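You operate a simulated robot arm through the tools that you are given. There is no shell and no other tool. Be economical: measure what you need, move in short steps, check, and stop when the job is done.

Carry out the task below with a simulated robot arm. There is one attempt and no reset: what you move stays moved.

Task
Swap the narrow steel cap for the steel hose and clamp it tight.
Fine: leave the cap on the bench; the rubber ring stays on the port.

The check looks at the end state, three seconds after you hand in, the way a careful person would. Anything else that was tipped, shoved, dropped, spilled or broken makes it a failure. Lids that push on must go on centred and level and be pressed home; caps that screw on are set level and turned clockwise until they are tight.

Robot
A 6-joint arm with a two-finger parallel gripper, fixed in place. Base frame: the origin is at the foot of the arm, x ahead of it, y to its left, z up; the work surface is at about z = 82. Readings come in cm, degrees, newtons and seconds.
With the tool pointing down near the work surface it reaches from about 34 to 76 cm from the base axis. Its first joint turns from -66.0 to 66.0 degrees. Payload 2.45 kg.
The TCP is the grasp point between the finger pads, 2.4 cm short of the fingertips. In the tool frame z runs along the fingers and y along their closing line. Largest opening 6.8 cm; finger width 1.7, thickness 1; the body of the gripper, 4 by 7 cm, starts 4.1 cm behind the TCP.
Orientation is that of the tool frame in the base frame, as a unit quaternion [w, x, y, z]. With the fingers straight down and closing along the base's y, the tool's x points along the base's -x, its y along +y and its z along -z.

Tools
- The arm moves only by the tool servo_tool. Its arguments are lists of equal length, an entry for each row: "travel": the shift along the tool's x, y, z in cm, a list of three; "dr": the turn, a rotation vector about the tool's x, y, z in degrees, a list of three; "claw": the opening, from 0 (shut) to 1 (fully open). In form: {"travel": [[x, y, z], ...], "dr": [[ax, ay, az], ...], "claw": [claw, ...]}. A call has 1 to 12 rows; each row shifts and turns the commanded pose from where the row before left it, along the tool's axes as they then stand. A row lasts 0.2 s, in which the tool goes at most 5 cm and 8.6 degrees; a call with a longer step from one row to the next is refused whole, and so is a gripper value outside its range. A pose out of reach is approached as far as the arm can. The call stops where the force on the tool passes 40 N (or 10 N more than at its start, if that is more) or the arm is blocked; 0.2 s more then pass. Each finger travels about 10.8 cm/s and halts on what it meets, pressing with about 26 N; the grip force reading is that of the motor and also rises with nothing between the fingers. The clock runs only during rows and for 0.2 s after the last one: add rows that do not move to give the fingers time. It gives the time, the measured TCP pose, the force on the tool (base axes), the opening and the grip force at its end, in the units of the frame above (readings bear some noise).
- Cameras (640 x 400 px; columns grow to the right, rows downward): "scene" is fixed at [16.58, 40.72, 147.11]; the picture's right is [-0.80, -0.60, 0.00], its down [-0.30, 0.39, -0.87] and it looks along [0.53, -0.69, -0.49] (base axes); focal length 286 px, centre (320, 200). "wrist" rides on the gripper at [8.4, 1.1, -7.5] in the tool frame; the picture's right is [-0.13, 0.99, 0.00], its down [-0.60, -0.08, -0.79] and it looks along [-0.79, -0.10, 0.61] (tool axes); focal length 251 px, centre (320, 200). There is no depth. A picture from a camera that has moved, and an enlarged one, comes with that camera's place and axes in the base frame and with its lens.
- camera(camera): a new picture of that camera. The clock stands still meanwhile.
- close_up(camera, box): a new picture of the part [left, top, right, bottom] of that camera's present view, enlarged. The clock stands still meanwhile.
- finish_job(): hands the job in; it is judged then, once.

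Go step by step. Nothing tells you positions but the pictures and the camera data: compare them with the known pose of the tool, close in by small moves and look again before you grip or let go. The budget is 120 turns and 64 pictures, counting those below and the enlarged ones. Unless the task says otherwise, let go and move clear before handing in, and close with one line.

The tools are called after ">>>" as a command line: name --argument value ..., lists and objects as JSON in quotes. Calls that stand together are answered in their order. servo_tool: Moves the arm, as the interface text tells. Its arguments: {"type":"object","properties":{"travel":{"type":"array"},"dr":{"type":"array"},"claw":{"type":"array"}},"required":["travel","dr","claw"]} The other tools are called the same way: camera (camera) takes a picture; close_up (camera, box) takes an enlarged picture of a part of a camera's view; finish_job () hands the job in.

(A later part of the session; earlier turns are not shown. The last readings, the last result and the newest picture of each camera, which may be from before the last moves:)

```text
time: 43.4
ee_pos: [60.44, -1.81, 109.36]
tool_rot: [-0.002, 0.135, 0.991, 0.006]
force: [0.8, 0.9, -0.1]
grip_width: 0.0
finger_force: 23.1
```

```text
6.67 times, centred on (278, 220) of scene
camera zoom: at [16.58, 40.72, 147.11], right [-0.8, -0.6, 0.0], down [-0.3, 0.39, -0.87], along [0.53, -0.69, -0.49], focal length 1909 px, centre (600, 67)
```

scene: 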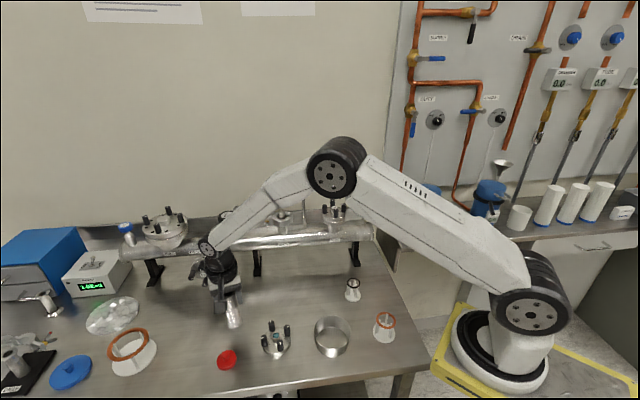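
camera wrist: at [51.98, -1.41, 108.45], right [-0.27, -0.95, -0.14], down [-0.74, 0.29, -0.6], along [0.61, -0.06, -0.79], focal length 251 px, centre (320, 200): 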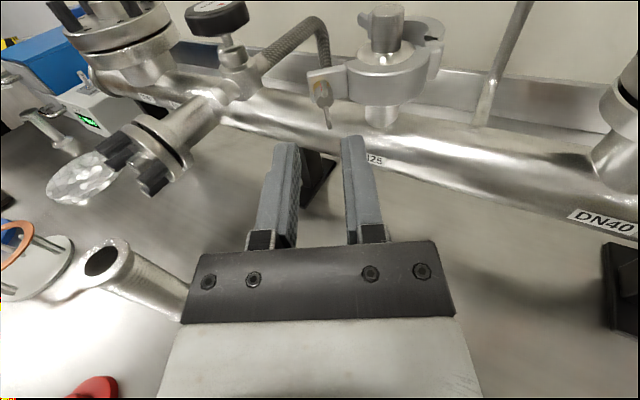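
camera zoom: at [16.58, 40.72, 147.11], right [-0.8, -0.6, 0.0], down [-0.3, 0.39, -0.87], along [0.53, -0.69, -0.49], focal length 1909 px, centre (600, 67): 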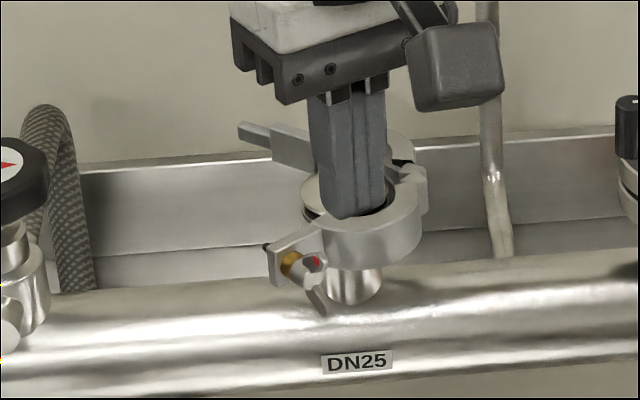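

The front jaw stays open. I'll move the shut fingers above the gap between the ears and check before lowering.

>>> servo_tool --travel '[[-3.35, -0.17, 0], [-3.35, -0.17, 0], [-3.35, -0.17, 0], [0, 0, 3.5], [0, 0, 0]]' --dr '[[0, 0, 0], [0, 0, 0], [0, 0, 0], [0, 0, 0], [0, 0, 0]]' --claw '[0, 0, 0, 0, 0]'

>>> camera --camera "wrist"

>>> close_up --camera "scene" --box '[230, 190, 326, 250]'

```text
time: 44.6
ee_pos: [69.96, -4.89, 105.86]
tool_rot: [-0.001, 0.135, 0.991, 0.004]
force: [-1.0, -0.7, -0.6]
grip_width: 0.0
finger_force: 23.5
```

```text
26 pictures are left
camera wrist: at [62.08, -1.61, 113.36], right [0.39, 0.92, 0.01], down [0.56, -0.25, 0.79], along [0.73, -0.3, -0.61], focal length 251 px, centre (320, 200)
```

wrist: 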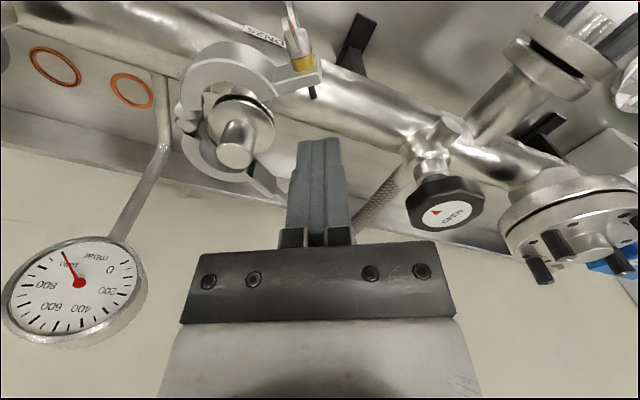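

```text
6.67 times, centred on (278, 220) of scene
camera zoom: at [16.58, 40.72, 147.11], right [-0.8, -0.6, 0.0], down [-0.3, 0.39, -0.87], along [0.53, -0.69, -0.49], focal length 1909 px, centre (600, 67)
```

zoom: 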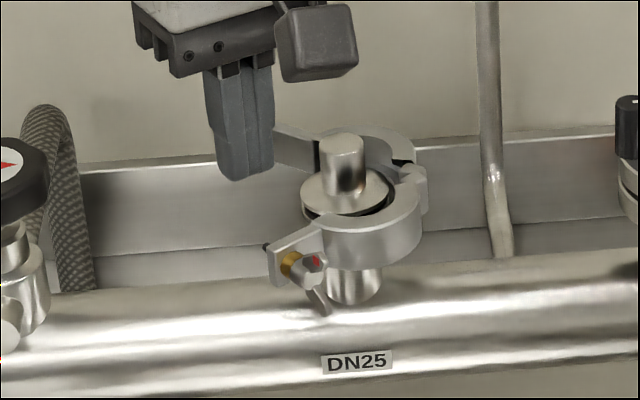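

Both jaws seem to stand clear of the cap's flange. I'll zoom in to see whether the cap can lift out already.

>>> close_up --camera "wrist" --box '[160, 20, 340, 200]'

>>> close_up --camera "scene" --box '[266, 202, 306, 232]'

```text
2.22 times, centred on (250, 110) of wrist
camera zoom: at [62.08, -1.61, 113.36], right [0.39, 0.92, 0.01], down [0.56, -0.25, 0.79], along [0.73, -0.3, -0.61], focal length 559 px, centre (476, 400)
```

zoom: 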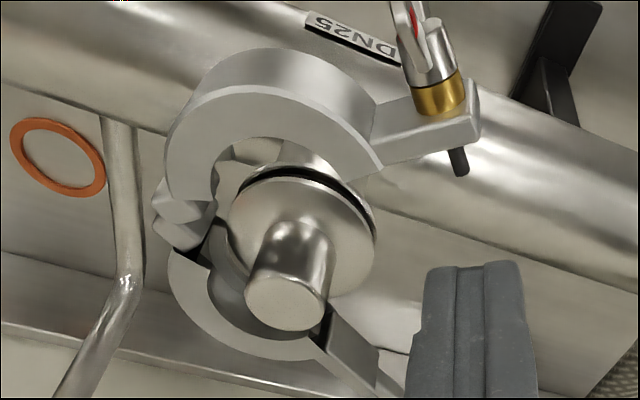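

```text
13.33 times, centred on (286, 217) of scene
camera zoom: at [16.58, 40.72, 147.11], right [-0.8, -0.6, 0.0], down [-0.3, 0.39, -0.87], along [0.53, -0.69, -0.49], focal length 3818 px, centre (773, -27)
```

zoom: 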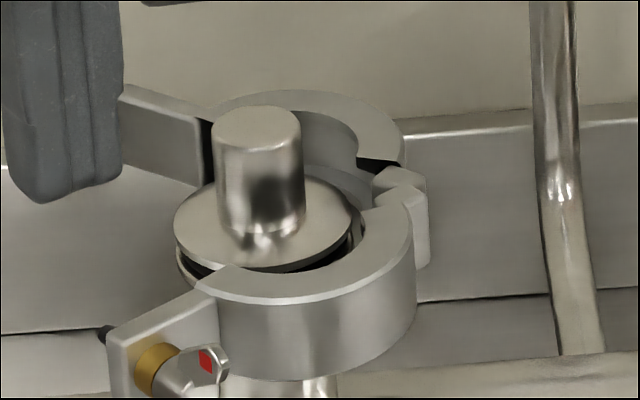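

The front jaw still slightly overlaps the flange near the hinge. I'll lower the shut fingers into the gap and push the front jaw further open.

>>> servo_tool --travel '[[-2.05, -0.89, 0], [0, 0, 2.5], [0, 0, 2.4], [0.8, -0.22, 0], [0.8, -0.22, 0], [0.8, -0.22, 0], [0.8, -0.22, 0], [0.8, -0.22, 0], [0, 0, 0]]' --dr '[[0, 0, 0], [0, 0, 0], [0, 0, 0], [0, 0, 0], [0, 0, 0], [0, 0, 0], [0, 0, 0], [0, 0, 0], [0, 0, 0]]' --claw '[0, 0, 0, 0, 0, 0, 0, 0, 0]'

>>> close_up --camera "scene" --box '[230, 190, 326, 250]'

```text
time: 46.6
ee_pos: [67.55, -6.36, 100.76]
tool_rot: [-0.001, 0.134, 0.991, 0.005]
force: [0.3, 0.5, -0.7]
grip_width: 0.0
finger_force: 24.0
```

```text
6.67 times, centred on (278, 220) of scene
camera zoom: at [16.57, 40.72, 147.11], right [-0.8, -0.6, 0.0], down [-0.3, 0.39, -0.87], along [0.53, -0.69, -0.49], focal length 1909 px, centre (600, 67)
```

zoom: 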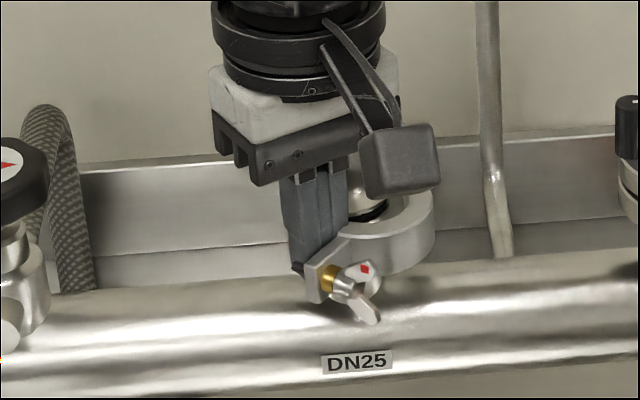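

The jaw follows the push freely. Continuing a few more centimetres.

>>> servo_tool --travel '[[0.8, -0.22, 0], [0.8, -0.22, 0], [0.8, -0.22, 0], [0.8, -0.22, 0], [0, 0, 0]]' --dr '[[0, 0, 0], [0, 0, 0], [0, 0, 0], [0, 0, 0], [0, 0, 0]]' --claw '[0, 0, 0, 0, 0]'

>>> servo_tool --travel '[[-0.6, 0.16, 0], [0, 0, -3], [0, 0, -4], [0, 0, 0]]' --dr '[[0, 0, 0], [0, 0, 0], [0, 0, 0], [0, 0, 0]]' --claw '[0, 0, 0, 0]'

>>> close_up --camera "wrist" --box '[140, 20, 340, 200]'

>>> close_up --camera "scene" --box '[246, 190, 326, 240]'

```text
time: 47.4
ee_pos: [65.92, -6.2, 101.15]
tool_rot: [0.009, 0.134, 0.991, 0.006]
force: [0.5, 0.2, 0.3]
grip_width: 0.0
finger_force: 23.4
stopped in row 3: the force on the tool passed its limit (the readings are from after the stop); the commanded pose is now the measured one
```

```text
time: 48.4
ee_pos: [66.24, -6.36, 108.03]
tool_rot: [0.01, 0.134, 0.991, 0.006]
force: [0.0, 0.4, 0.6]
grip_width: 0.01
finger_force: 24.0
```

```text
2.22 times, centred on (240, 110) of wrist
camera zoom: at [58.28, -3.03, 115.5], right [0.39, 0.92, 0.02], down [0.54, -0.24, 0.8], along [0.74, -0.3, -0.6], focal length 559 px, centre (498, 400)
```

zoom: 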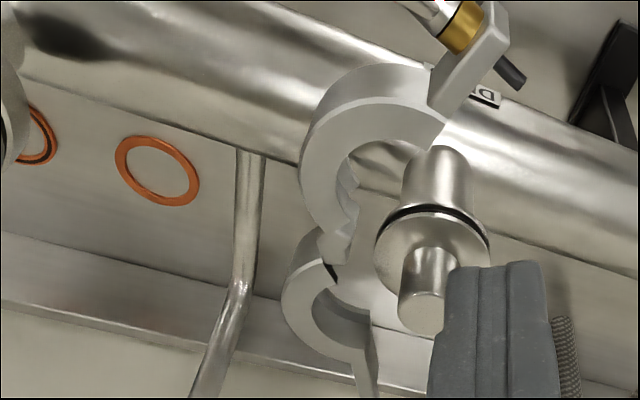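

```text
8.00 times, centred on (286, 215) of scene
camera zoom: at [16.57, 40.72, 147.11], right [-0.8, -0.6, 0.0], down [-0.3, 0.39, -0.87], along [0.53, -0.69, -0.49], focal length 2291 px, centre (592, 80)
```

zoom: 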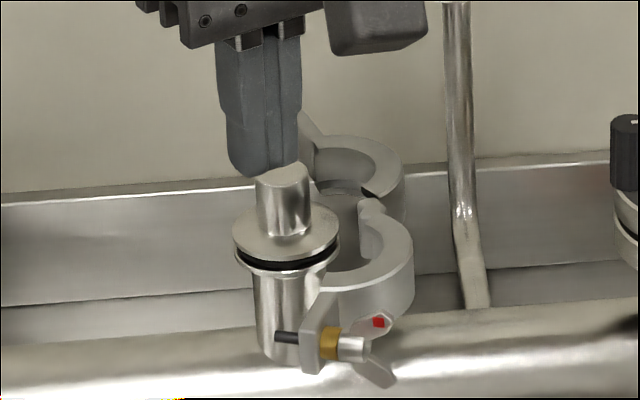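

The clamp is open to its stop and hangs beside the port, clear of the cap. I'll move above the knob at (69.0,-9.8), turn so the fingers straddle it away from the jaws, and check.

>>> servo_tool --travel '[[0, 0, -1], [-1.79, -1.28, 0], [-1.79, -1.28, 0], [0, 0, 0], [0, 0, 0], [0, 0, 0], [0, 0, 0], [0, 0, 0], [0, 0, 0], [0, 0, 0]]' --dr '[[0.8, 1.0, 0], [0, 0, 0], [0, 0, 0], [0, 0, -7.5], [0, 0, -7.5], [0, 0, -7.5], [0, 0, -7.5], [0, 0, -7.5], [0, 0, -7.5], [0, 0, 0]]' --claw '[0.2, 0.58, 0.58, 0.58, 0.58, 0.58, 0.58, 0.58, 0.58, 0.58]'

>>> camera --camera "wrist"

```text
time: 50.6
ee_pos: [69.06, -9.82, 109.09]
tool_rot: [0.001, -0.255, 0.967, 0.001]
force: [0.0, -0.2, 0.4]
grip_width: 3.95
finger_force: 0.0
```

```text
19 pictures are left
camera wrist: at [61.15, -12.87, 116.71], right [-0.38, 0.93, 0.0], down [0.56, 0.23, 0.79], along [0.73, 0.3, -0.61], focal length 251 px, centre (320, 200)
```

wrist: 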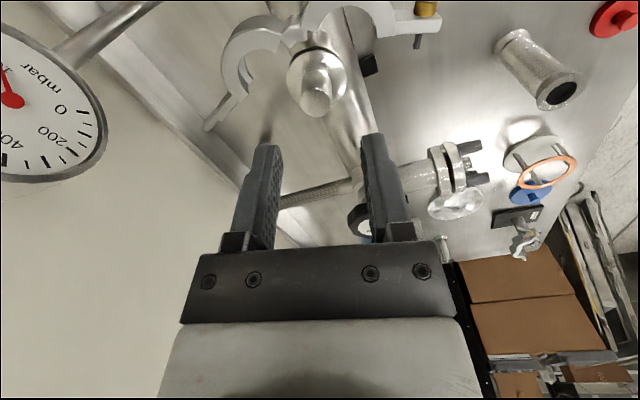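

The knob is centred below. Lowering around it and gripping.

>>> servo_tool --travel '[[0.22, 0, 3], [0, 0, 3], [0, 0, 0], [0, 0, 0], [0, 0, 0], [0, 0, 0]]' --dr '[[0, 0, 0], [0, 0, 0], [0, 0, 0], [0, 0, 0], [0, 0, 0], [0, 0, 0]]' --claw '[0.58, 0.58, 0.58, 0.15, 0.15, 0.15]'

```text
time: 52.0
ee_pos: [68.94, -10.07, 103.27]
tool_rot: [0.001, -0.254, 0.967, -0.002]
force: [12.2, -16.2, -2.4]
grip_width: 1.89
finger_force: 25.7
```

Gripped at 1.89 cm, with a side load showing I'm about 2 mm off. I'll relax it and note the true axis before lifting.

>>> servo_tool --travel '[[0, -0.2, 0], [0, 0, 0]]' --dr '[[0, 0, 0], [0, 0, 0]]' --claw '[0.15, 0.15]'

```text
time: 52.6
ee_pos: [68.97, -10.01, 103.29]
tool_rot: [-0.001, -0.255, 0.967, 0.0]
force: [5.4, -12.4, 2.6]
grip_width: 1.85
finger_force: 25.9
```

>>> servo_tool --travel '[[0, -0.25, 0], [0, 0, 0], [0, 0, 0]]' --dr '[[0, 0, 0], [0, 0, 0], [0, 0, 0]]' --claw '[0.15, 0.15, 0.15]'

```text
time: 53.4
ee_pos: [69.08, -9.97, 103.22]
tool_rot: [0.0, -0.256, 0.967, 0.001]
force: [-5.4, 1.9, 6.1]
grip_width: 1.84
finger_force: 25.5
```

Relaxed; the port axis is about (69.05,-10.0). Lifting gently.

>>> servo_tool --travel '[[0, 0, -0.3], [0, 0, -0.3], [0, 0, -0.4], [0, 0, -1], [0, 0, -1], [0, 0, 0]]' --dr '[[0, 0, 0], [0, 0, 0], [0, 0, 0], [0, 0, 0], [0, 0, 0], [0, 0, 0]]' --claw '[0.15, 0.15, 0.15, 0.15, 0.15, 0.15]'

>>> close_up --camera "scene" --box '[246, 190, 326, 240]'

```text
time: 54.8
ee_pos: [69.19, -10.14, 106.15]
tool_rot: [0.001, -0.255, 0.967, 0.0]
force: [0.2, -0.5, -0.4]
grip_width: 1.81
finger_force: 25.7
```

```text
8.00 times, centred on (286, 215) of scene
camera zoom: at [16.58, 40.72, 147.11], right [-0.8, -0.6, 0.0], down [-0.3, 0.39, -0.87], along [0.53, -0.69, -0.49], focal length 2291 px, centre (592, 80)
```

zoom: 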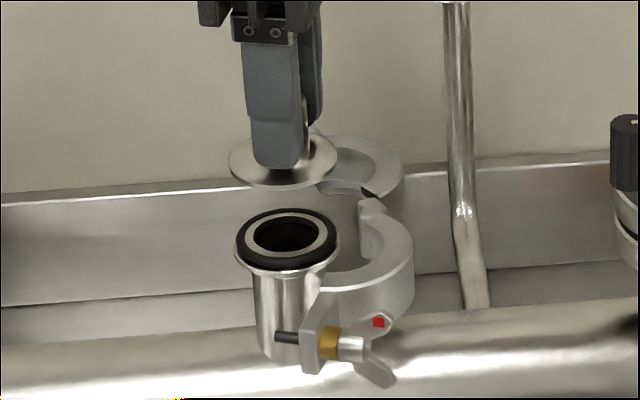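

The cap is off and the rubber ring stayed on the port. I'll carry the cap to a free bench spot near (55,0).

>>> servo_tool --travel '[[0, 0, -2], [0, 0, -2], [1.47, 3.17, 0], [1.47, 3.17, 0], [1.47, 3.17, 0], [1.47, 3.17, 0], [1.47, 3.17, 0], [0, 0, 4.5], [0, 0, 4.5], [0, 0, 4.5], [0, 0, 4.5], [0, 0, 4]]' --dr '[[0, 0, 0], [0, 0, 0], [0, 0, 0], [0, 0, 0], [0, 0, 0], [0, 0, 0], [0, 0, 0], [0, 0, 0], [0, 0, 0], [0, 0, 0], [0, 0, 0], [0, 0, 0]]' --claw '[0.15, 0.15, 0.15, 0.15, 0.15, 0.15, 0.15, 0.15, 0.15, 0.15, 0.15, 0.15]'

>>> camera --camera "scene"

```text
time: 57.4
ee_pos: [54.96, -0.12, 88.18]
tool_rot: [0.001, -0.255, 0.967, 0.0]
force: [0.1, 0.2, -0.3]
grip_width: 1.84
finger_force: 26.3
```

```text
17 pictures are left
```

scene: 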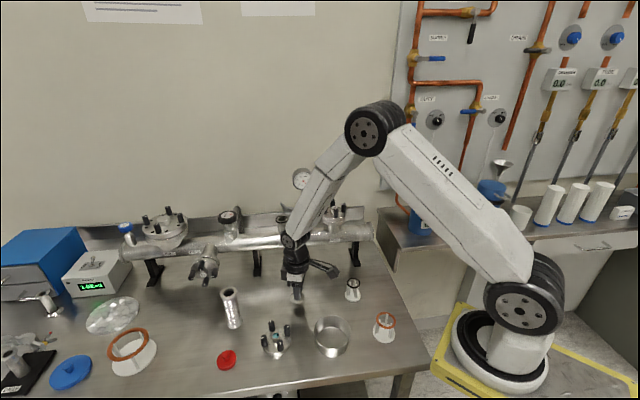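

Clear bench under the cap. Lowering in small steps until contact.

>>> servo_tool --travel '[[0, 0, 0.8], [0, 0, 0.8], [0, 0, 0.5], [0, 0, 0.2], [0, 0, 0]]' --dr '[[0, 0, 0], [0, 0, 0], [0, 0, 0], [0, 0, 0], [0, 0, 0]]' --claw '[0.15, 0.15, 0.15, 0.15, 0.15]'

```text
time: 58.6
ee_pos: [55.02, -0.08, 85.89]
tool_rot: [0.001, -0.255, 0.967, 0.0]
force: [-0.1, 0.1, -0.5]
grip_width: 1.89
finger_force: 26.3
```

>>> servo_tool --travel '[[0, 0, 0.12], [0, 0, 0.12], [0, 0, 0.12], [0, 0, 0]]' --dr '[[0, 0, 0], [0, 0, 0], [0, 0, 0], [0, 0, 0]]' --claw '[0.15, 0.15, 0.15, 0.15]'

```text
time: 59.6
ee_pos: [54.82, -0.02, 85.59]
tool_rot: [0.001, -0.256, 0.967, 0.0]
force: [0.2, 1.1, -0.7]
grip_width: 1.85
finger_force: 25.6
```

>>> servo_tool --travel '[[0, 0, 0.12], [0, 0, 0.12], [0, 0, 0]]' --dr '[[0, 0, 0], [0, 0, 0], [0, 0, 0]]' --claw '[0.15, 0.15, 0.15]'

```text
time: 60.4
ee_pos: [54.92, -0.02, 85.3]
tool_rot: [0.002, -0.256, 0.967, -0.001]
force: [-4.1, -2.6, 12.4]
grip_width: 1.83
finger_force: 26.1
```

Contact. Releasing the cap and rising; from here I get the reference that the hose should seat on the port with the TCP about 6.0 cm higher than the cap did.

>>> servo_tool --travel '[[0, 0, -0.08], [0, 0, 0], [0, 0, 0], [0, 0, -2], [0, 0, -4.5], [0, 0, -4.5], [0, 0, -4.5], [0, 0, 0]]' --dr '[[0, 0, 0], [0, 0, 0], [0, 0, 0], [0, 0, 0], [0, 0, 0], [0, 0, 0], [0, 0, 0], [0, 0, 0]]' --claw '[0.3, 0.6, 0.6, 0.6, 1, 1, 1, 1]'

>>> camera --camera "scene"

```text
time: 62.2
ee_pos: [54.85, 0.03, 100.9]
tool_rot: [0.0, -0.255, 0.967, 0.0]
force: [-0.1, 0.2, -0.5]
grip_width: 6.82
finger_force: 0.1
```

```text
16 pictures are left
```

scene: 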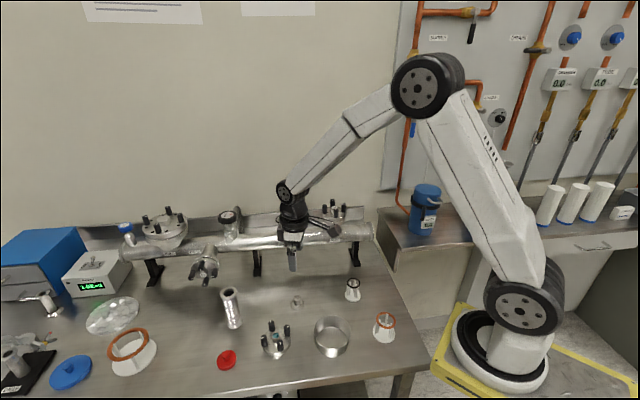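

The cap stands safely on the bench. Now going back to the hose at (64.1,15.0).

>>> servo_tool --travel '[[-3.87, 2.13, -1], [-3.87, 2.13, -1], [-3.87, 2.13, -1], [-3.87, 2.13, -1], [0, 0, 0], [0, 0, 4.5], [0, 0, 4.5], [0, 0, 4.5], [0, 0, 0]]' --dr '[[0, 0, 0], [0, 0, 0], [0, 0, 0], [0, 0, 0], [0, 0, 0], [0, 0, 0], [0, 0, 0], [0, 0, 0], [0, 0, 0]]' --claw '[1, 1, 1, 1, 1, 1, 1, 1, 1]'

>>> camera --camera "wrist"

```text
time: 64.2
ee_pos: [64.19, 14.8, 91.49]
tool_rot: [0.001, -0.255, 0.967, 0.0]
force: [0.6, 1.1, 0.8]
grip_width: 6.81
finger_force: 0.1
```

```text
15 pictures are left
camera wrist: at [56.26, 11.91, 98.97], right [-0.38, 0.93, 0.0], down [0.56, 0.23, 0.79], along [0.74, 0.3, -0.61], focal length 251 px, centre (320, 200)
```

wrist: 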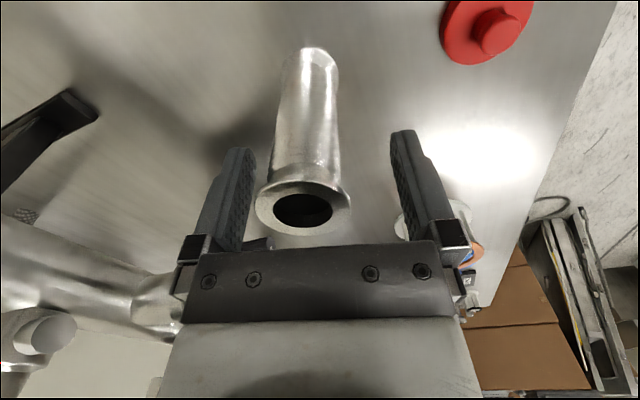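

The hose appears off by about x +0.8, y −0.5 in tool axes; I'll centre on it before closing and verify.

>>> servo_tool --travel '[[0.5, -0.5, 0], [0.2, 0, 0], [0, 0, 0]]' --dr '[[0, 0, 0], [0, 0, 0], [0, 0, 0]]' --claw '[1, 1, 1]'

>>> camera --camera "wrist"

```text
time: 65.0
ee_pos: [63.89, 14.24, 91.39]
tool_rot: [0.001, -0.256, 0.967, 0.0]
force: [0.0, 0.1, -0.2]
grip_width: 6.81
finger_force: 0.0
```

```text
14 pictures are left
camera wrist: at [55.9, 11.07, 98.96], right [-0.38, 0.93, 0.0], down [0.56, 0.23, 0.79], along [0.74, 0.3, -0.61], focal length 251 px, centre (320, 200)
```

wrist: 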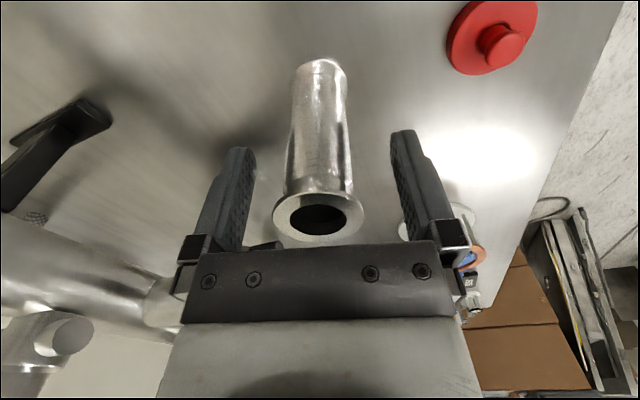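

Reconsidering with all frames, the flange top is about z=92.6 and the hose axis about 1 cm further out (−x tool). I'll shift −1.0 in x so the grip is centred, then look once.

>>> servo_tool --travel '[[-0.5, 0, 0], [-0.5, 0, 0], [0, 0, 0]]' --dr '[[0, 0, 0], [0, 0, 0], [0, 0, 0]]' --claw '[1, 1, 1]'

>>> camera --camera "wrist"

```text
time: 65.8
ee_pos: [64.62, 14.82, 91.34]
tool_rot: [0.001, -0.256, 0.967, 0.0]
force: [0.3, -0.6, 0.5]
grip_width: 6.8
finger_force: 0.1
```

```text
13 pictures are left
camera wrist: at [56.76, 11.58, 98.94], right [-0.38, 0.93, 0.0], down [0.56, 0.23, 0.79], along [0.74, 0.3, -0.61], focal length 251 px, centre (320, 200)
```

wrist: 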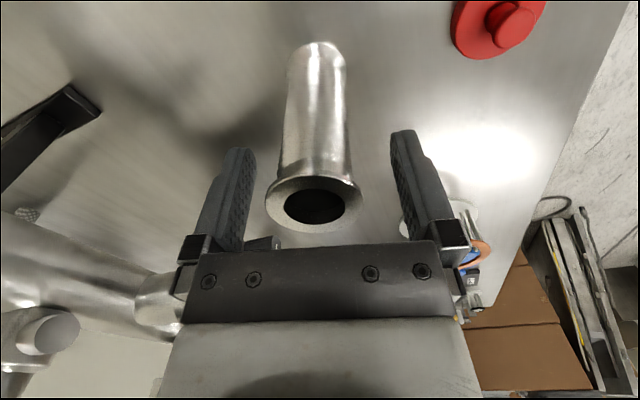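

Triangulating these two frames confirms: flange top z≈92.6, hose now centred. Closing with a tiny y correction.

>>> servo_tool --travel '[[0, -0.22, 0], [0, 0, 0], [0, 0, 0], [0, 0, 0]]' --dr '[[0, 0, 0], [0, 0, 0], [0, 0, 0], [0, 0, 0]]' --claw '[1, 0.35, 0.35, 0.35]'

```text
time: 66.8
ee_pos: [64.79, 14.46, 91.41]
tool_rot: [0.001, -0.254, 0.967, 0.001]
force: [-0.1, 0.2, 0.5]
grip_width: 3.86
finger_force: 25.7
```

Hose gripped at 3.86 cm. Lifting it high and carrying it over to hover above the port.

>>> servo_tool --travel '[[0, 0, -4.5], [0, 0, -4.5], [0, 0, -4.5], [0, 0, -4.5], [0, 0, -4.5], [1.39, -3.91, 0], [1.39, -3.91, 0], [1.39, -3.91, 0], [1.39, -3.91, 0], [1.39, -3.91, 0], [1.39, -3.91, 0], [0, 0, 0]]' --dr '[[0, 0, 0], [0, 0, 0], [0, 0, 0], [0, 0, 0], [0, 0, 0], [0, 0, 0], [0, 0, 0], [0, 0, 0], [0, 0, 0], [0, 0, 0], [0, 0, 0], [0, 0, 0]]' --claw '[0.35, 0.35, 0.35, 0.35, 0.35, 0.35, 0.35, 0.35, 0.35, 0.35, 0.35, 0.35]'

>>> camera --camera "wrist"

>>> close_up --camera "scene" --box '[230, 170, 342, 240]'

```text
time: 69.4
ee_pos: [69.14, -10.15, 113.8]
tool_rot: [-0.001, -0.256, 0.967, -0.001]
force: [0.2, -0.4, -2.4]
grip_width: 3.81
finger_force: 25.7
```

```text
12 pictures are left
camera wrist: at [61.26, -13.3, 121.28], right [-0.38, 0.93, 0.0], down [0.56, 0.23, 0.79], along [0.73, 0.3, -0.61], focal length 251 px, centre (320, 200)
```

wrist: 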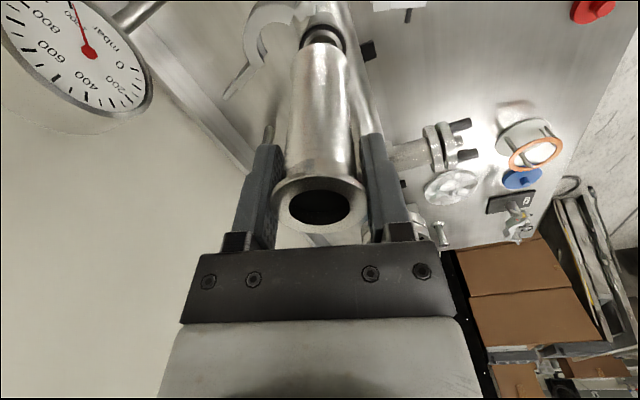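

```text
5.71 times, centred on (286, 205) of scene
camera zoom: at [16.58, 40.72, 147.11], right [-0.8, -0.6, 0.0], down [-0.3, 0.39, -0.87], along [0.53, -0.69, -0.49], focal length 1636 px, centre (514, 171)
```

zoom: 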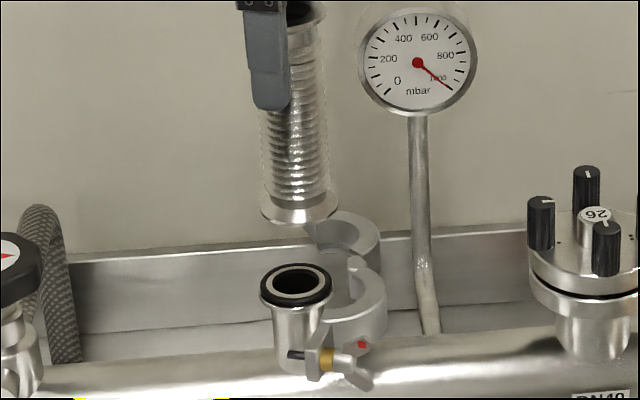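

The scene view shows the hose about 0.5 cm to picture-right of the port axis. I'll correct, lower to about 1.2 cm above the ring and look again.

>>> servo_tool --travel '[[-0.49, -0.11, 0], [0, 0, 1.6], [0, 0, 1.6], [0, 0, 0], [0, 0, 0]]' --dr '[[0, 0, 0], [0, 0, 0], [0, 0, 0], [0, 0, 0], [0, 0, 0]]' --claw '[0.35, 0.35, 0.35, 0.35, 0.35]'

>>> close_up --camera "scene" --box '[258, 192, 314, 227]'

>>> close_up --camera "wrist" --box '[270, 0, 370, 62]'

```text
time: 70.6
ee_pos: [69.58, -9.83, 110.68]
tool_rot: [0.0, -0.255, 0.967, 0.0]
force: [-0.1, 0.2, -1.7]
grip_width: 3.83
finger_force: 25.6
```

```text
11.43 times, centred on (286, 210) of scene
camera zoom: at [16.58, 40.72, 147.11], right [-0.8, -0.6, 0.0], down [-0.3, 0.39, -0.87], along [0.53, -0.69, -0.49], focal length 3272 px, centre (709, 91)
```

zoom: 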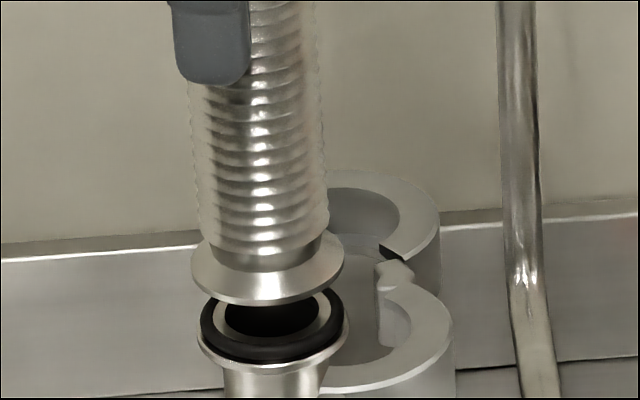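

```text
6.40 times, centred on (320, 31) of wrist
camera zoom: at [61.68, -13.05, 118.09], right [-0.38, 0.93, 0.0], down [0.56, 0.23, 0.79], along [0.73, 0.3, -0.61], focal length 1609 px, centre (320, 1282)
```

zoom: 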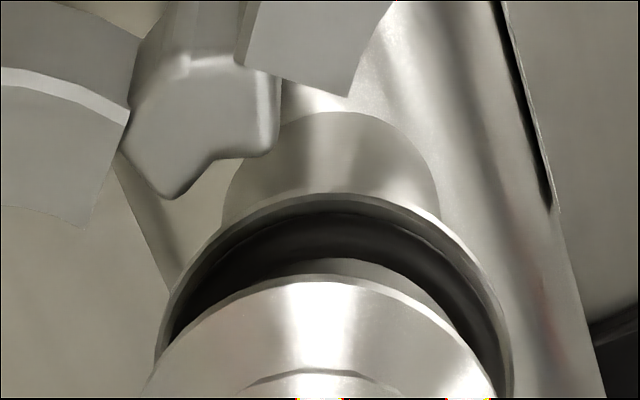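

Alignment in one direction is within a millimetre; in tool y the port is about 2 mm to +y. I'll correct that and lower gently until contact.

>>> servo_tool --travel '[[0, 0.2, 0], [0, 0, 0.5], [0, 0, 0.4], [0, 0, 0.2], [0, 0, 0]]' --dr '[[0, 0, 0], [0, 0, 0], [0, 0, 0], [0, 0, 0], [0, 0, 0]]' --claw '[0.35, 0.35, 0.35, 0.35, 0.35]'

>>> close_up --camera "scene" --box '[258, 192, 314, 227]'

```text
time: 71.8
ee_pos: [69.45, -9.7, 109.56]
tool_rot: [0.001, -0.255, 0.967, 0.0]
force: [1.1, -0.1, -2.8]
grip_width: 3.82
finger_force: 26.0
```

```text
11.43 times, centred on (286, 210) of scene
camera zoom: at [16.58, 40.72, 147.11], right [-0.8, -0.6, 0.0], down [-0.3, 0.39, -0.87], along [0.53, -0.69, -0.49], focal length 3272 px, centre (709, 91)
```

zoom: 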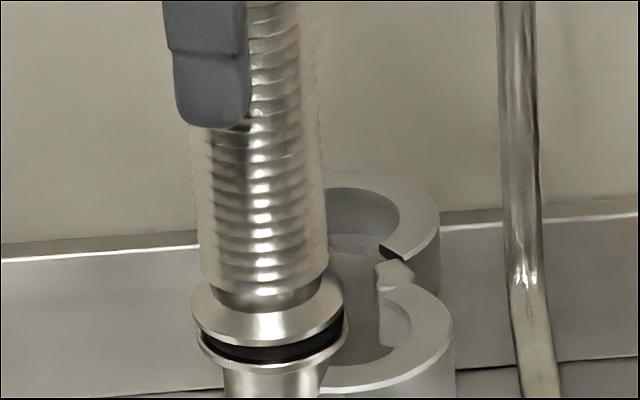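

Nicely aligned just above the ring. Lowering the last few millimetres.

>>> servo_tool --travel '[[-0.07, 0, 0.15], [0, 0, 0.15], [0, 0, 0.1], [0, 0, 0]]' --dr '[[0, 0, 0], [0, 0, 0], [0, 0, 0], [0, 0, 0]]' --claw '[0.35, 0.35, 0.35, 0.35]'

```text
time: 72.8
ee_pos: [69.7, -9.57, 109.39]
tool_rot: [0.002, -0.254, 0.967, -0.002]
force: [-3.8, -3.8, 13.5]
grip_width: 3.82
finger_force: 26.4
```

>>> servo_tool --travel '[[0.07, 0, 0], [0, 0, 0.08], [0, 0, 0.05], [0, 0, 0]]' --dr '[[0, 0, 0], [0, 0, 0], [0, 0, 0], [0, 0, 0]]' --claw '[0.35, 0.35, 0.35, 0.35]'

>>> close_up --camera "scene" --box '[258, 192, 314, 227]'

>>> close_up --camera "wrist" --box '[260, 0, 380, 80]'

```text
time: 73.8
ee_pos: [69.51, -9.56, 109.2]
tool_rot: [0.003, -0.255, 0.967, -0.001]
force: [1.5, 0.2, 20.5]
grip_width: 3.78
finger_force: 26.6
```

```text
11.43 times, centred on (286, 210) of scene
camera zoom: at [16.53, 40.73, 147.11], right [-0.8, -0.6, 0.0], down [-0.3, 0.39, -0.87], along [0.53, -0.69, -0.49], focal length 3272 px, centre (709, 91)
```

zoom: 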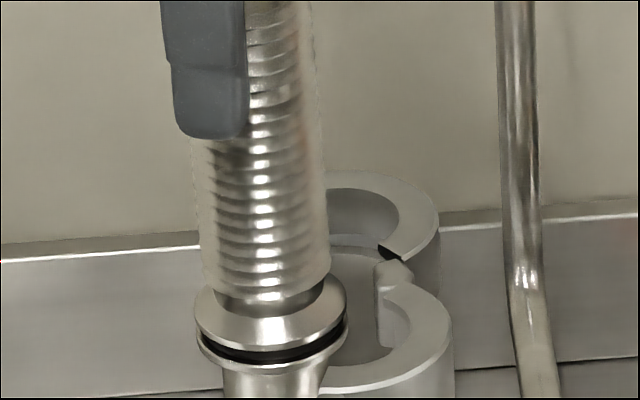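

```text
5.00 times, centred on (320, 40) of wrist
camera zoom: at [61.55, -12.79, 116.67], right [-0.38, 0.93, 0.0], down [0.56, 0.23, 0.8], along [0.74, 0.3, -0.6], focal length 1257 px, centre (320, 1000)
```

zoom: 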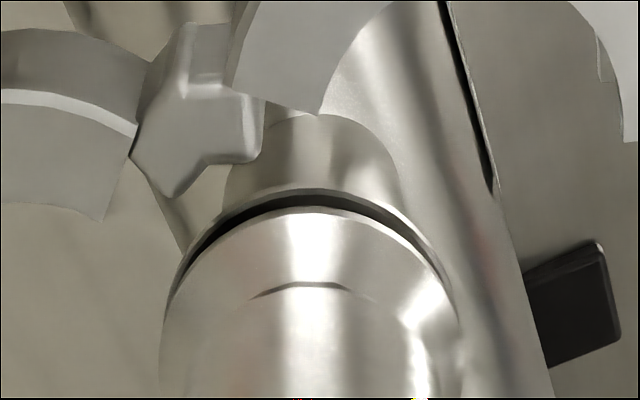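

The hose flange is seated level on the ring and concentric with the port. I'll release it, rise clear, and go to the outside of the open front jaw with shut fingers to push it closed.

>>> servo_tool --travel '[[0, 0, -0.12], [0, 0, 0], [0, 0, 0], [0, 0, -2], [0, 0, -4], [0, 0, 0]]' --dr '[[0, 0, 0], [0, 0, 0], [0, 0, 0], [0, 0, 0], [0, 0, 0], [0, 0, 0]]' --claw '[0.35, 0.65, 1, 1, 1, 1]'

>>> servo_tool --travel '[[2.93, 2.05, 0], [2.93, 2.05, 0], [2.93, 2.05, 0], [0, 0, 3], [0, 0, 3], [0, 0, 3], [0, 0, 3], [0, 0, 1.8], [0, 0, 0]]' --dr '[[0, 0, 0], [0, 0, 0], [0, 0, 0], [0, 0, 0], [0, 0, 0], [0, 0, 0], [0, 0, 0], [0, 0, 0], [0, 0, 0]]' --claw '[1, 1, 0.5, 0, 0, 0, 0, 0, 0]'

>>> camera --camera "wrist"

```text
time: 75.2
ee_pos: [69.41, -9.66, 115.29]
tool_rot: [0.0, -0.255, 0.967, 0.001]
force: [-0.8, 0.2, 0.4]
grip_width: 6.8
finger_force: 0.2
```

```text
time: 77.2
ee_pos: [58.78, -8.69, 101.22]
tool_rot: [0.0, -0.255, 0.967, 0.001]
force: [0.0, -0.9, 0.1]
grip_width: 0.0
finger_force: 23.6
```

```text
5 pictures are left
camera wrist: at [50.86, -11.8, 108.84], right [-0.38, 0.93, 0.0], down [0.56, 0.23, 0.79], along [0.74, 0.3, -0.61], focal length 251 px, centre (320, 200)
```

wrist: 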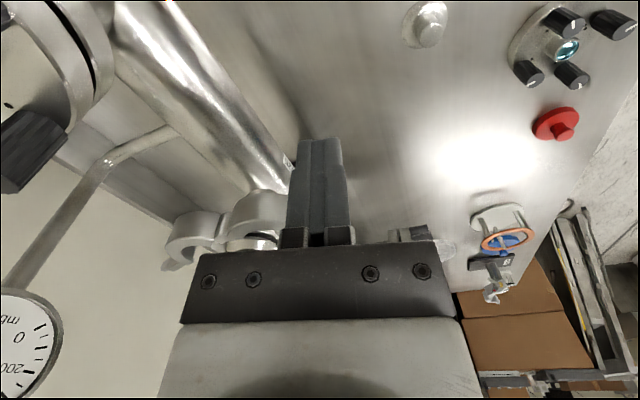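

The fingers are in front of the ear and screw head. I'll sweep along the closing arc in small steps under the force guard.

>>> servo_tool --travel '[[-0.66, 0.34, 0], [-0.66, 0.34, 0], [-0.66, 0.34, 0], [-0.66, 0.34, 0], [-0.66, 0.34, 0], [-0.66, 0.34, 0], [-0.66, 0.34, 0], [-0.66, 0.34, 0], [0, 0, 0]]' --dr '[[0, 0, 5], [0, 0, 5], [0, 0, 5], [0, 0, 5], [0, 0, 5], [0, 0, 5], [0, 0, 5], [0, 0, 5], [0, 0, 0]]' --claw '[0, 0, 0, 0, 0, 0, 0, 0, 0]'

>>> close_up --camera "scene" --box '[238, 185, 334, 245]'

```text
time: 79.2
ee_pos: [63.21, -4.9, 101.32]
tool_rot: [0.0, 0.092, 0.996, 0.0]
force: [-1.8, 4.4, 1.2]
grip_width: 0.01
finger_force: 23.4
```

```text
6.67 times, centred on (286, 215) of scene
camera zoom: at [16.57, 40.73, 147.11], right [-0.8, -0.6, 0.0], down [-0.3, 0.39, -0.87], along [0.53, -0.69, -0.49], focal length 1909 px, centre (547, 100)
```

zoom: 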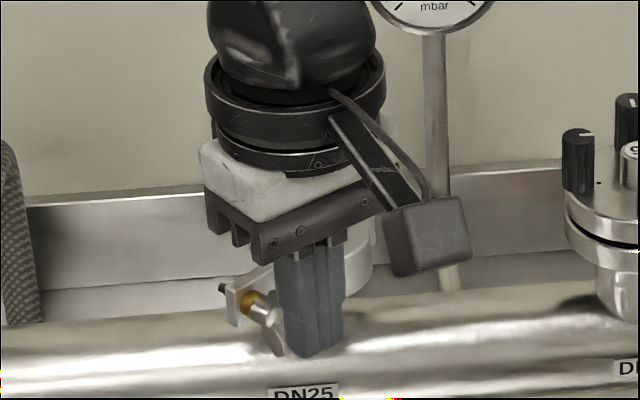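

The jaw is following, with the fingers pushing on the ear just beside the screw. Continuing the arc.

>>> servo_tool --travel '[[-0.66, 0.32, 0], [-0.66, 0.32, 0], [-0.66, 0.32, 0], [-0.66, 0.32, 0], [-0.66, 0.32, 0], [-0.66, 0.32, 0], [0, 0, 0]]' --dr '[[0, 0, 5], [0, 0, 5], [0, 0, 5], [0, 0, 5], [0, 0, 5], [0, 0, 5], [0, 0, 0]]' --claw '[0, 0, 0, 0, 0, 0, 0]'

```text
time: 80.8
ee_pos: [67.82, -4.22, 101.38]
tool_rot: [0.0, 0.344, 0.939, 0.003]
force: [6.0, 35.8, -1.1]
grip_width: 0.0
finger_force: 23.6
```

A strong sideways load appeared, so I'll back off, rise and look before going on.

>>> servo_tool --travel '[[0.5, 0.3, 0], [1.0, 0, 0], [2, 0, -2], [2, 0, -2], [0, 0, 0]]' --dr '[[0, 0, 0], [0, 0, 0], [0, 0, 0], [0, 0, 0], [0, 0, 0]]' --claw '[0, 0, 0, 0, 0]'

>>> close_up --camera "wrist" --box '[200, 20, 440, 200]'

```text
time: 82.0
ee_pos: [63.6, -0.84, 105.28]
tool_rot: [-0.001, 0.345, 0.939, 0.0]
force: [-0.9, 0.3, 1.0]
grip_width: 0.04
finger_force: 23.5
```

```text
2.22 times, centred on (320, 110) of wrist
camera zoom: at [57.89, 5.46, 112.84], right [0.74, 0.67, 0.0], down [0.41, -0.45, 0.79], along [0.53, -0.59, -0.61], focal length 559 px, centre (320, 400)
```

zoom: 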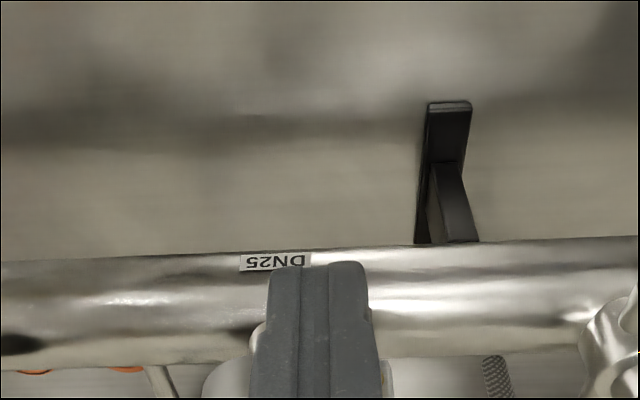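

The fingers hide the clamp from here. I'll rise and turn the tool to the horizontal, camera-on-top pose in front of the screw, which is the pose I need for tightening and gives a clear view.

>>> servo_tool --travel '[[1.5, 0, -4], [0, 0, 0], [0, 0, 0], [0, 0, 0], [0, 0, 0], [0, 0, 0], [0, 0, 0], [0, 0, 0], [0, 0, 0], [0, 0, 0], [0, 0, 0], [0, 0, 0]]' --dr '[[0, 0, 0], [0, 0, -7.9], [0, 0, -7.9], [0, 0, -7.9], [0, 0, -7.9], [0, 0, -7.9], [0, 0, -7.9], [0, 0, -7.9], [0, 0, -7.9], [0, 0, -7.9], [0, 0, -7.9], [0, 0, -7.9]]' --claw '[0, 0.31, 0.31, 0.31, 0.31, 0.31, 0.31, 0.31, 0.31, 0.31, 0.31, 0.31]'

>>> servo_tool --travel '[[0, 0, 0], [0, 0, 0], [0, 0, 0], [0, 0, 0], [0, 0, 0], [0, 0, 0], [0, 0, 0], [0, 0, 0], [0, 0, 0], [0, 0, 0], [0, 0, 0], [0, 0, 0]]' --dr '[[0, 0, -7.9], [0, 0, -7.9], [0, 0, -7.9], [0, 0, -7.9], [0, 0, -7.9], [0, 0, -7.9], [0, 0, -7.9], [0, 0, -7.9], [0, 0, -7.9], [0, 0, -7.9], [0, 0, -7.6], [0, 0, 0]]' --claw '[0.31, 0.31, 0.31, 0.31, 0.31, 0.31, 0.31, 0.31, 0.31, 0.31, 0.31, 0.31]'

```text
time: 84.6
ee_pos: [62.52, 0.05, 109.36]
tool_rot: [0.001, -0.396, 0.918, 0.001]
force: [-0.7, 0.3, -0.6]
grip_width: 2.11
finger_force: 0.0
```

```text
time: 87.2
ee_pos: [62.43, -0.08, 109.35]
tool_rot: [0.0, 0.918, -0.397, 0.0]
force: [-0.4, -0.9, 0.2]
grip_width: 2.1
finger_force: 0.1
```

>>> servo_tool --travel '[[0, 0, 0], [0, 0, 0], [0, 0, 0], [0, 0, 0], [0, 0, 0], [0, 0, 0], [0, 0, 0], [0, 0, 0], [0, 0, 0], [0, 0, 0], [0, 0, 0], [0, 0, 0]]' --dr '[[0, 8.18, 0], [0, 8.18, 0], [0, 8.18, 0], [0, 8.18, 0], [0, 8.18, 0], [0, 8.18, 0], [0, 8.18, 0], [0, 8.18, 0], [0, 8.18, 0], [0, 8.18, 0], [0, 8.18, 0], [0, 0, 0]]' --claw '[0.31, 0.31, 0.31, 0.31, 0.31, 0.31, 0.31, 0.31, 0.31, 0.31, 0.31, 0.31]'

>>> close_up --camera "wrist" --box '[200, 40, 540, 240]'

```text
time: 89.8
ee_pos: [62.51, -0.05, 109.4]
tool_rot: [0.28, 0.648, -0.28, 0.65]
force: [-0.9, 0.0, 0.1]
grip_width: 2.14
finger_force: 0.0
```

```text
1.88 times, centred on (370, 140) of wrist
camera zoom: at [56.46, 4.8, 117.76], right [-0.72, -0.68, -0.13], down [-0.48, 0.63, -0.61], along [0.49, -0.38, -0.79], focal length 473 px, centre (226, 313)
```

zoom: 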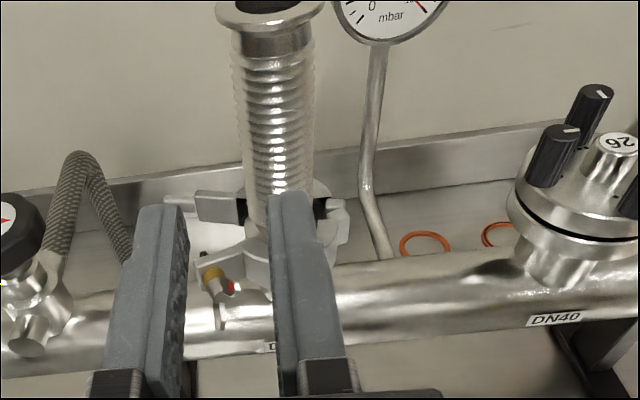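

Very useful view: the hose stands straight in the partly closed clamp, with the jaw about 17° open and the screw head near (68.5,-4.6). I'll yaw to face the screw at that angle and stand off about 1.4 cm in front of it.

>>> servo_tool --travel '[[0, 0, 0], [0, 0, 0], [-3.17, 0.27, 0.95], [-3.17, 0.27, 0.95], [-3.16, 0.26, 0.95], [0, 0, 0], [0, 0, 0]]' --dr '[[8.5, 0, 0], [8.5, 0, 0], [0, 0, 0], [0, 0, 0], [0, 0, 0], [0, 0, 0], [0, 0, 0]]' --claw '[0.36, 0.36, 0.36, 0.36, 0.36, 0.36, 0.36]'

>>> close_up --camera "wrist" --box '[240, 60, 400, 200]'

```text
time: 91.4
ee_pos: [64.6, -2.11, 99.84]
tool_rot: [0.182, 0.683, -0.182, 0.683]
force: [0.7, -1.0, 0.3]
grip_width: 2.47
finger_force: 0.0
```

```text
2.86 times, centred on (320, 130) of wrist
camera zoom: at [57.54, 0.78, 108.31], right [-0.49, -0.86, -0.13], down [-0.65, 0.46, -0.6], along [0.58, -0.21, -0.79], focal length 718 px, centre (320, 400)
```

zoom: 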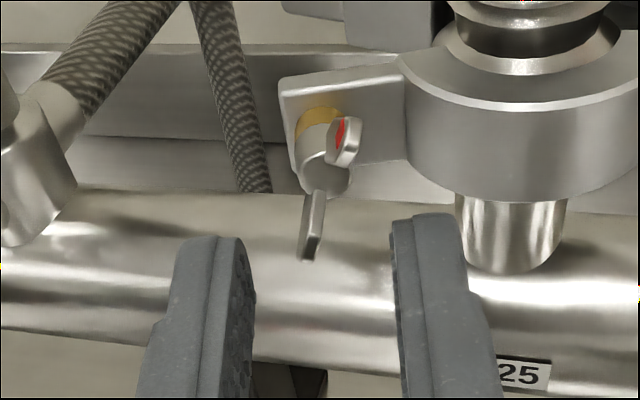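

The screw hub is centred on my approach line, about 4.6 cm ahead; the ear seems opened a bit more than my heading. I'll yaw 8° more about the hub, narrow the fingers, advance around the hub and grip it.

>>> servo_tool --travel '[[0, 0.71, 0.05], [0, 0, 0], [0, 0, 1.0], [0, 0, 1.0], [0, 0, 0.8], [0, 0, 0]]' --dr '[[8, 0, 0], [0, 0, 0], [0, 0, 0], [0, 0, 0], [0, 0, 0], [0, 0, 0]]' --claw '[0.28, 0.28, 0.28, 0.28, 0.28, 0.28]'

```text
time: 92.8
ee_pos: [66.92, -3.84, 99.77]
tool_rot: [0.135, 0.694, -0.135, 0.694]
force: [0.4, 0.6, 0.7]
grip_width: 1.89
finger_force: 0.0
```

No contact on the way in. Closing on the hub.

>>> servo_tool --travel '[[0, 0, 0], [0, 0, 0], [0, 0, 0]]' --dr '[[0, 0, 0], [0, 0, 0], [0, 0, 0]]' --claw '[0.05, 0.05, 0.05]'

```text
time: 93.6
ee_pos: [66.86, -3.81, 99.93]
tool_rot: [0.134, 0.693, -0.134, 0.695]
force: [-3.5, 2.0, 3.5]
grip_width: 1.15
finger_force: 32.4
```

Hub gripped (1.15 cm). Swinging the jaw closed along the reverse arc, in small steps.

>>> servo_tool --travel '[[0, -0.4, 0.66], [0, -0.4, 0.66], [0, 0, 0]]' --dr '[[-5, 0, 0], [-5, 0, 0], [0, 0, 0]]' --claw '[0.05, 0.05, 0.05]'

```text
time: 94.4
ee_pos: [68.36, -3.93, 99.82]
tool_rot: [0.196, 0.679, -0.196, 0.68]
force: [-8.4, -12.9, 6.8]
grip_width: 1.13
finger_force: 31.8
```

>>> servo_tool --travel '[[0, 0.15, 0], [0, -0.36, 0.6], [0, -0.34, 0.5], [0, 0, 0]]' --dr '[[0, 0, 0], [-5, 0, 0], [-5, 0, 0], [0, 0, 0]]' --claw '[0.05, 0.05, 0.05, 0.05]'

```text
time: 95.4
ee_pos: [69.4, -3.92, 99.89]
tool_rot: [0.255, 0.659, -0.255, 0.66]
force: [-25.8, -15.3, 11.3]
grip_width: 1.12
finger_force: 31.9
```

>>> servo_tool --travel '[[0.08, 0.27, 0], [0, 0, 0], [0, -0.12, 0.25], [0, 0, 0]]' --dr '[[0, 0, 0], [0, 0, 0], [-4.5, 0, 0], [0, 0, 0]]' --claw '[0.05, 0.05, 0.05, 0.05]'

```text
time: 96.4
ee_pos: [69.55, -3.93, 99.84]
tool_rot: [0.278, 0.651, -0.277, 0.65]
force: [-30.9, 8.8, 0.4]
grip_width: 1.11
finger_force: 31.7
```

The jaw is closed (pressing back with ~27 N at the original closed position). I'll relieve the side load and start turning the screw clockwise.

>>> servo_tool --travel '[[0, 0.13, -0.05], [0, 0, 0], [0, 0, 0], [0, 0, 0], [0, 0, 0]]' --dr '[[0, 0, 0], [0, 0, 8], [0, 0, 8], [0, 0, 8], [0, 0, 0]]' --claw '[0.05, 0.05, 0.05, 0.05, 0.05]'

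```text
time: 97.6
ee_pos: [69.7, -4.08, 99.98]
tool_rot: [0.137, 0.577, -0.409, 0.694]
force: [-8.6, 9.7, -4.7]
grip_width: 1.1
finger_force: 31.8
```

Turning smoothly with lower forces. Continuing.

>>> servo_tool --travel '[[0, 0, 0], [0, 0, 0], [0, 0, 0], [0, 0, 0], [0, 0, 0], [0, 0, 0]]' --dr '[[0, 0, 8], [0, 0, 8], [0, 0, 8], [0, 0, 8], [0, 0, 8], [0, 0, 0]]' --claw '[0.05, 0.05, 0.05, 0.05, 0.05, 0.05]'

```text
time: 99.0
ee_pos: [69.53, -4.18, 100.0]
tool_rot: [-0.108, 0.403, -0.581, 0.699]
force: [-3.1, 2.1, -4.5]
grip_width: 1.08
finger_force: 31.8
```

>>> servo_tool --travel '[[0, 0, 0], [0, 0, 0], [0, 0, 0], [0, 0, 0], [0, 0, 0], [0, 0, 0]]' --dr '[[0, 0, 8], [0, 0, 8], [0, 0, 8], [0, 0, 8], [0, 0, 8], [0, 0, 0]]' --claw '[0.05, 0.05, 0.05, 0.05, 0.05, 0.05]'

```text
time: 100.4
ee_pos: [69.53, -4.17, 99.85]
tool_rot: [0.341, -0.179, 0.684, -0.62]
force: [-3.1, 2.4, -13.5]
grip_width: 1.07
finger_force: 31.7
```

>>> servo_tool --travel '[[0.03, 0.11, 0], [0, 0, 0], [0, 0, 0], [0, 0, 0], [0, 0, 0], [0, 0, 0]]' --dr '[[0, 0, 0], [0, 0, 8], [0, 0, 8], [0, 0, 8], [0, 0, 8], [0, 0, 0]]' --claw '[0.05, 0.05, 0.05, 0.05, 0.05, 0.05]'

```text
time: 101.8
ee_pos: [69.55, -4.04, 99.82]
tool_rot: [0.498, 0.016, 0.707, -0.501]
force: [-2.4, 4.7, -11.2]
grip_width: 1.1
finger_force: 31.7
```

>>> servo_tool --travel '[[0.06, 0.06, 0], [0, 0, 0], [0, 0, 0], [0, 0, 0], [0, 0, 0], [0, 0, 0]]' --dr '[[0, 0, 0], [0, 0, 8], [0, 0, 8], [0, 0, 8], [0, 0, 8], [0, 0, 0]]' --claw '[0.05, 0.05, 0.05, 0.05, 0.05, 0.05]'

```text
time: 103.2
ee_pos: [69.56, -4.11, 99.72]
tool_rot: [0.618, 0.21, 0.675, -0.344]
force: [5.2, 6.4, -8.7]
grip_width: 1.11
finger_force: 31.7
```

>>> servo_tool --travel '[[0, 0, 0], [0, 0, 0], [0, 0, 0], [0, 0, 0], [0, 0, 0]]' --dr '[[0, 0, 8], [0, 0, 8], [0, 0, 8], [0, 0, 4], [0, 0, 0]]' --claw '[0.05, 0.05, 0.05, 0.05, 0.05]'

```text
time: 104.4
ee_pos: [69.73, -4.04, 99.79]
tool_rot: [0.683, 0.367, 0.604, -0.187]
force: [0.4, 7.2, -0.4]
grip_width: 1.11
finger_force: 31.7
```

>>> servo_tool --travel '[[0, 0, 0], [0, 0, 0], [0, 0, 0], [0, 0, 0], [0, 0, 0]]' --dr '[[0, 0, 8], [0, 0, 8], [0, 0, 8], [0, 0, 8], [0, 0, 0]]' --claw '[0.05, 0.05, 0.05, 0.05, 0.05]'

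```text
time: 104.7
ee_pos: [69.67, -4.05, 99.89]
tool_rot: [0.681, 0.38, 0.597, -0.19]
force: [-29.5, 10.1, 10.0]
grip_width: 1.15
finger_force: 32.1
out of reach, approached as far as the arm can: row 1
stopped in row 1: the force on the tool passed its limit (the readings are from after the stop); the commanded pose is now the measured one
```

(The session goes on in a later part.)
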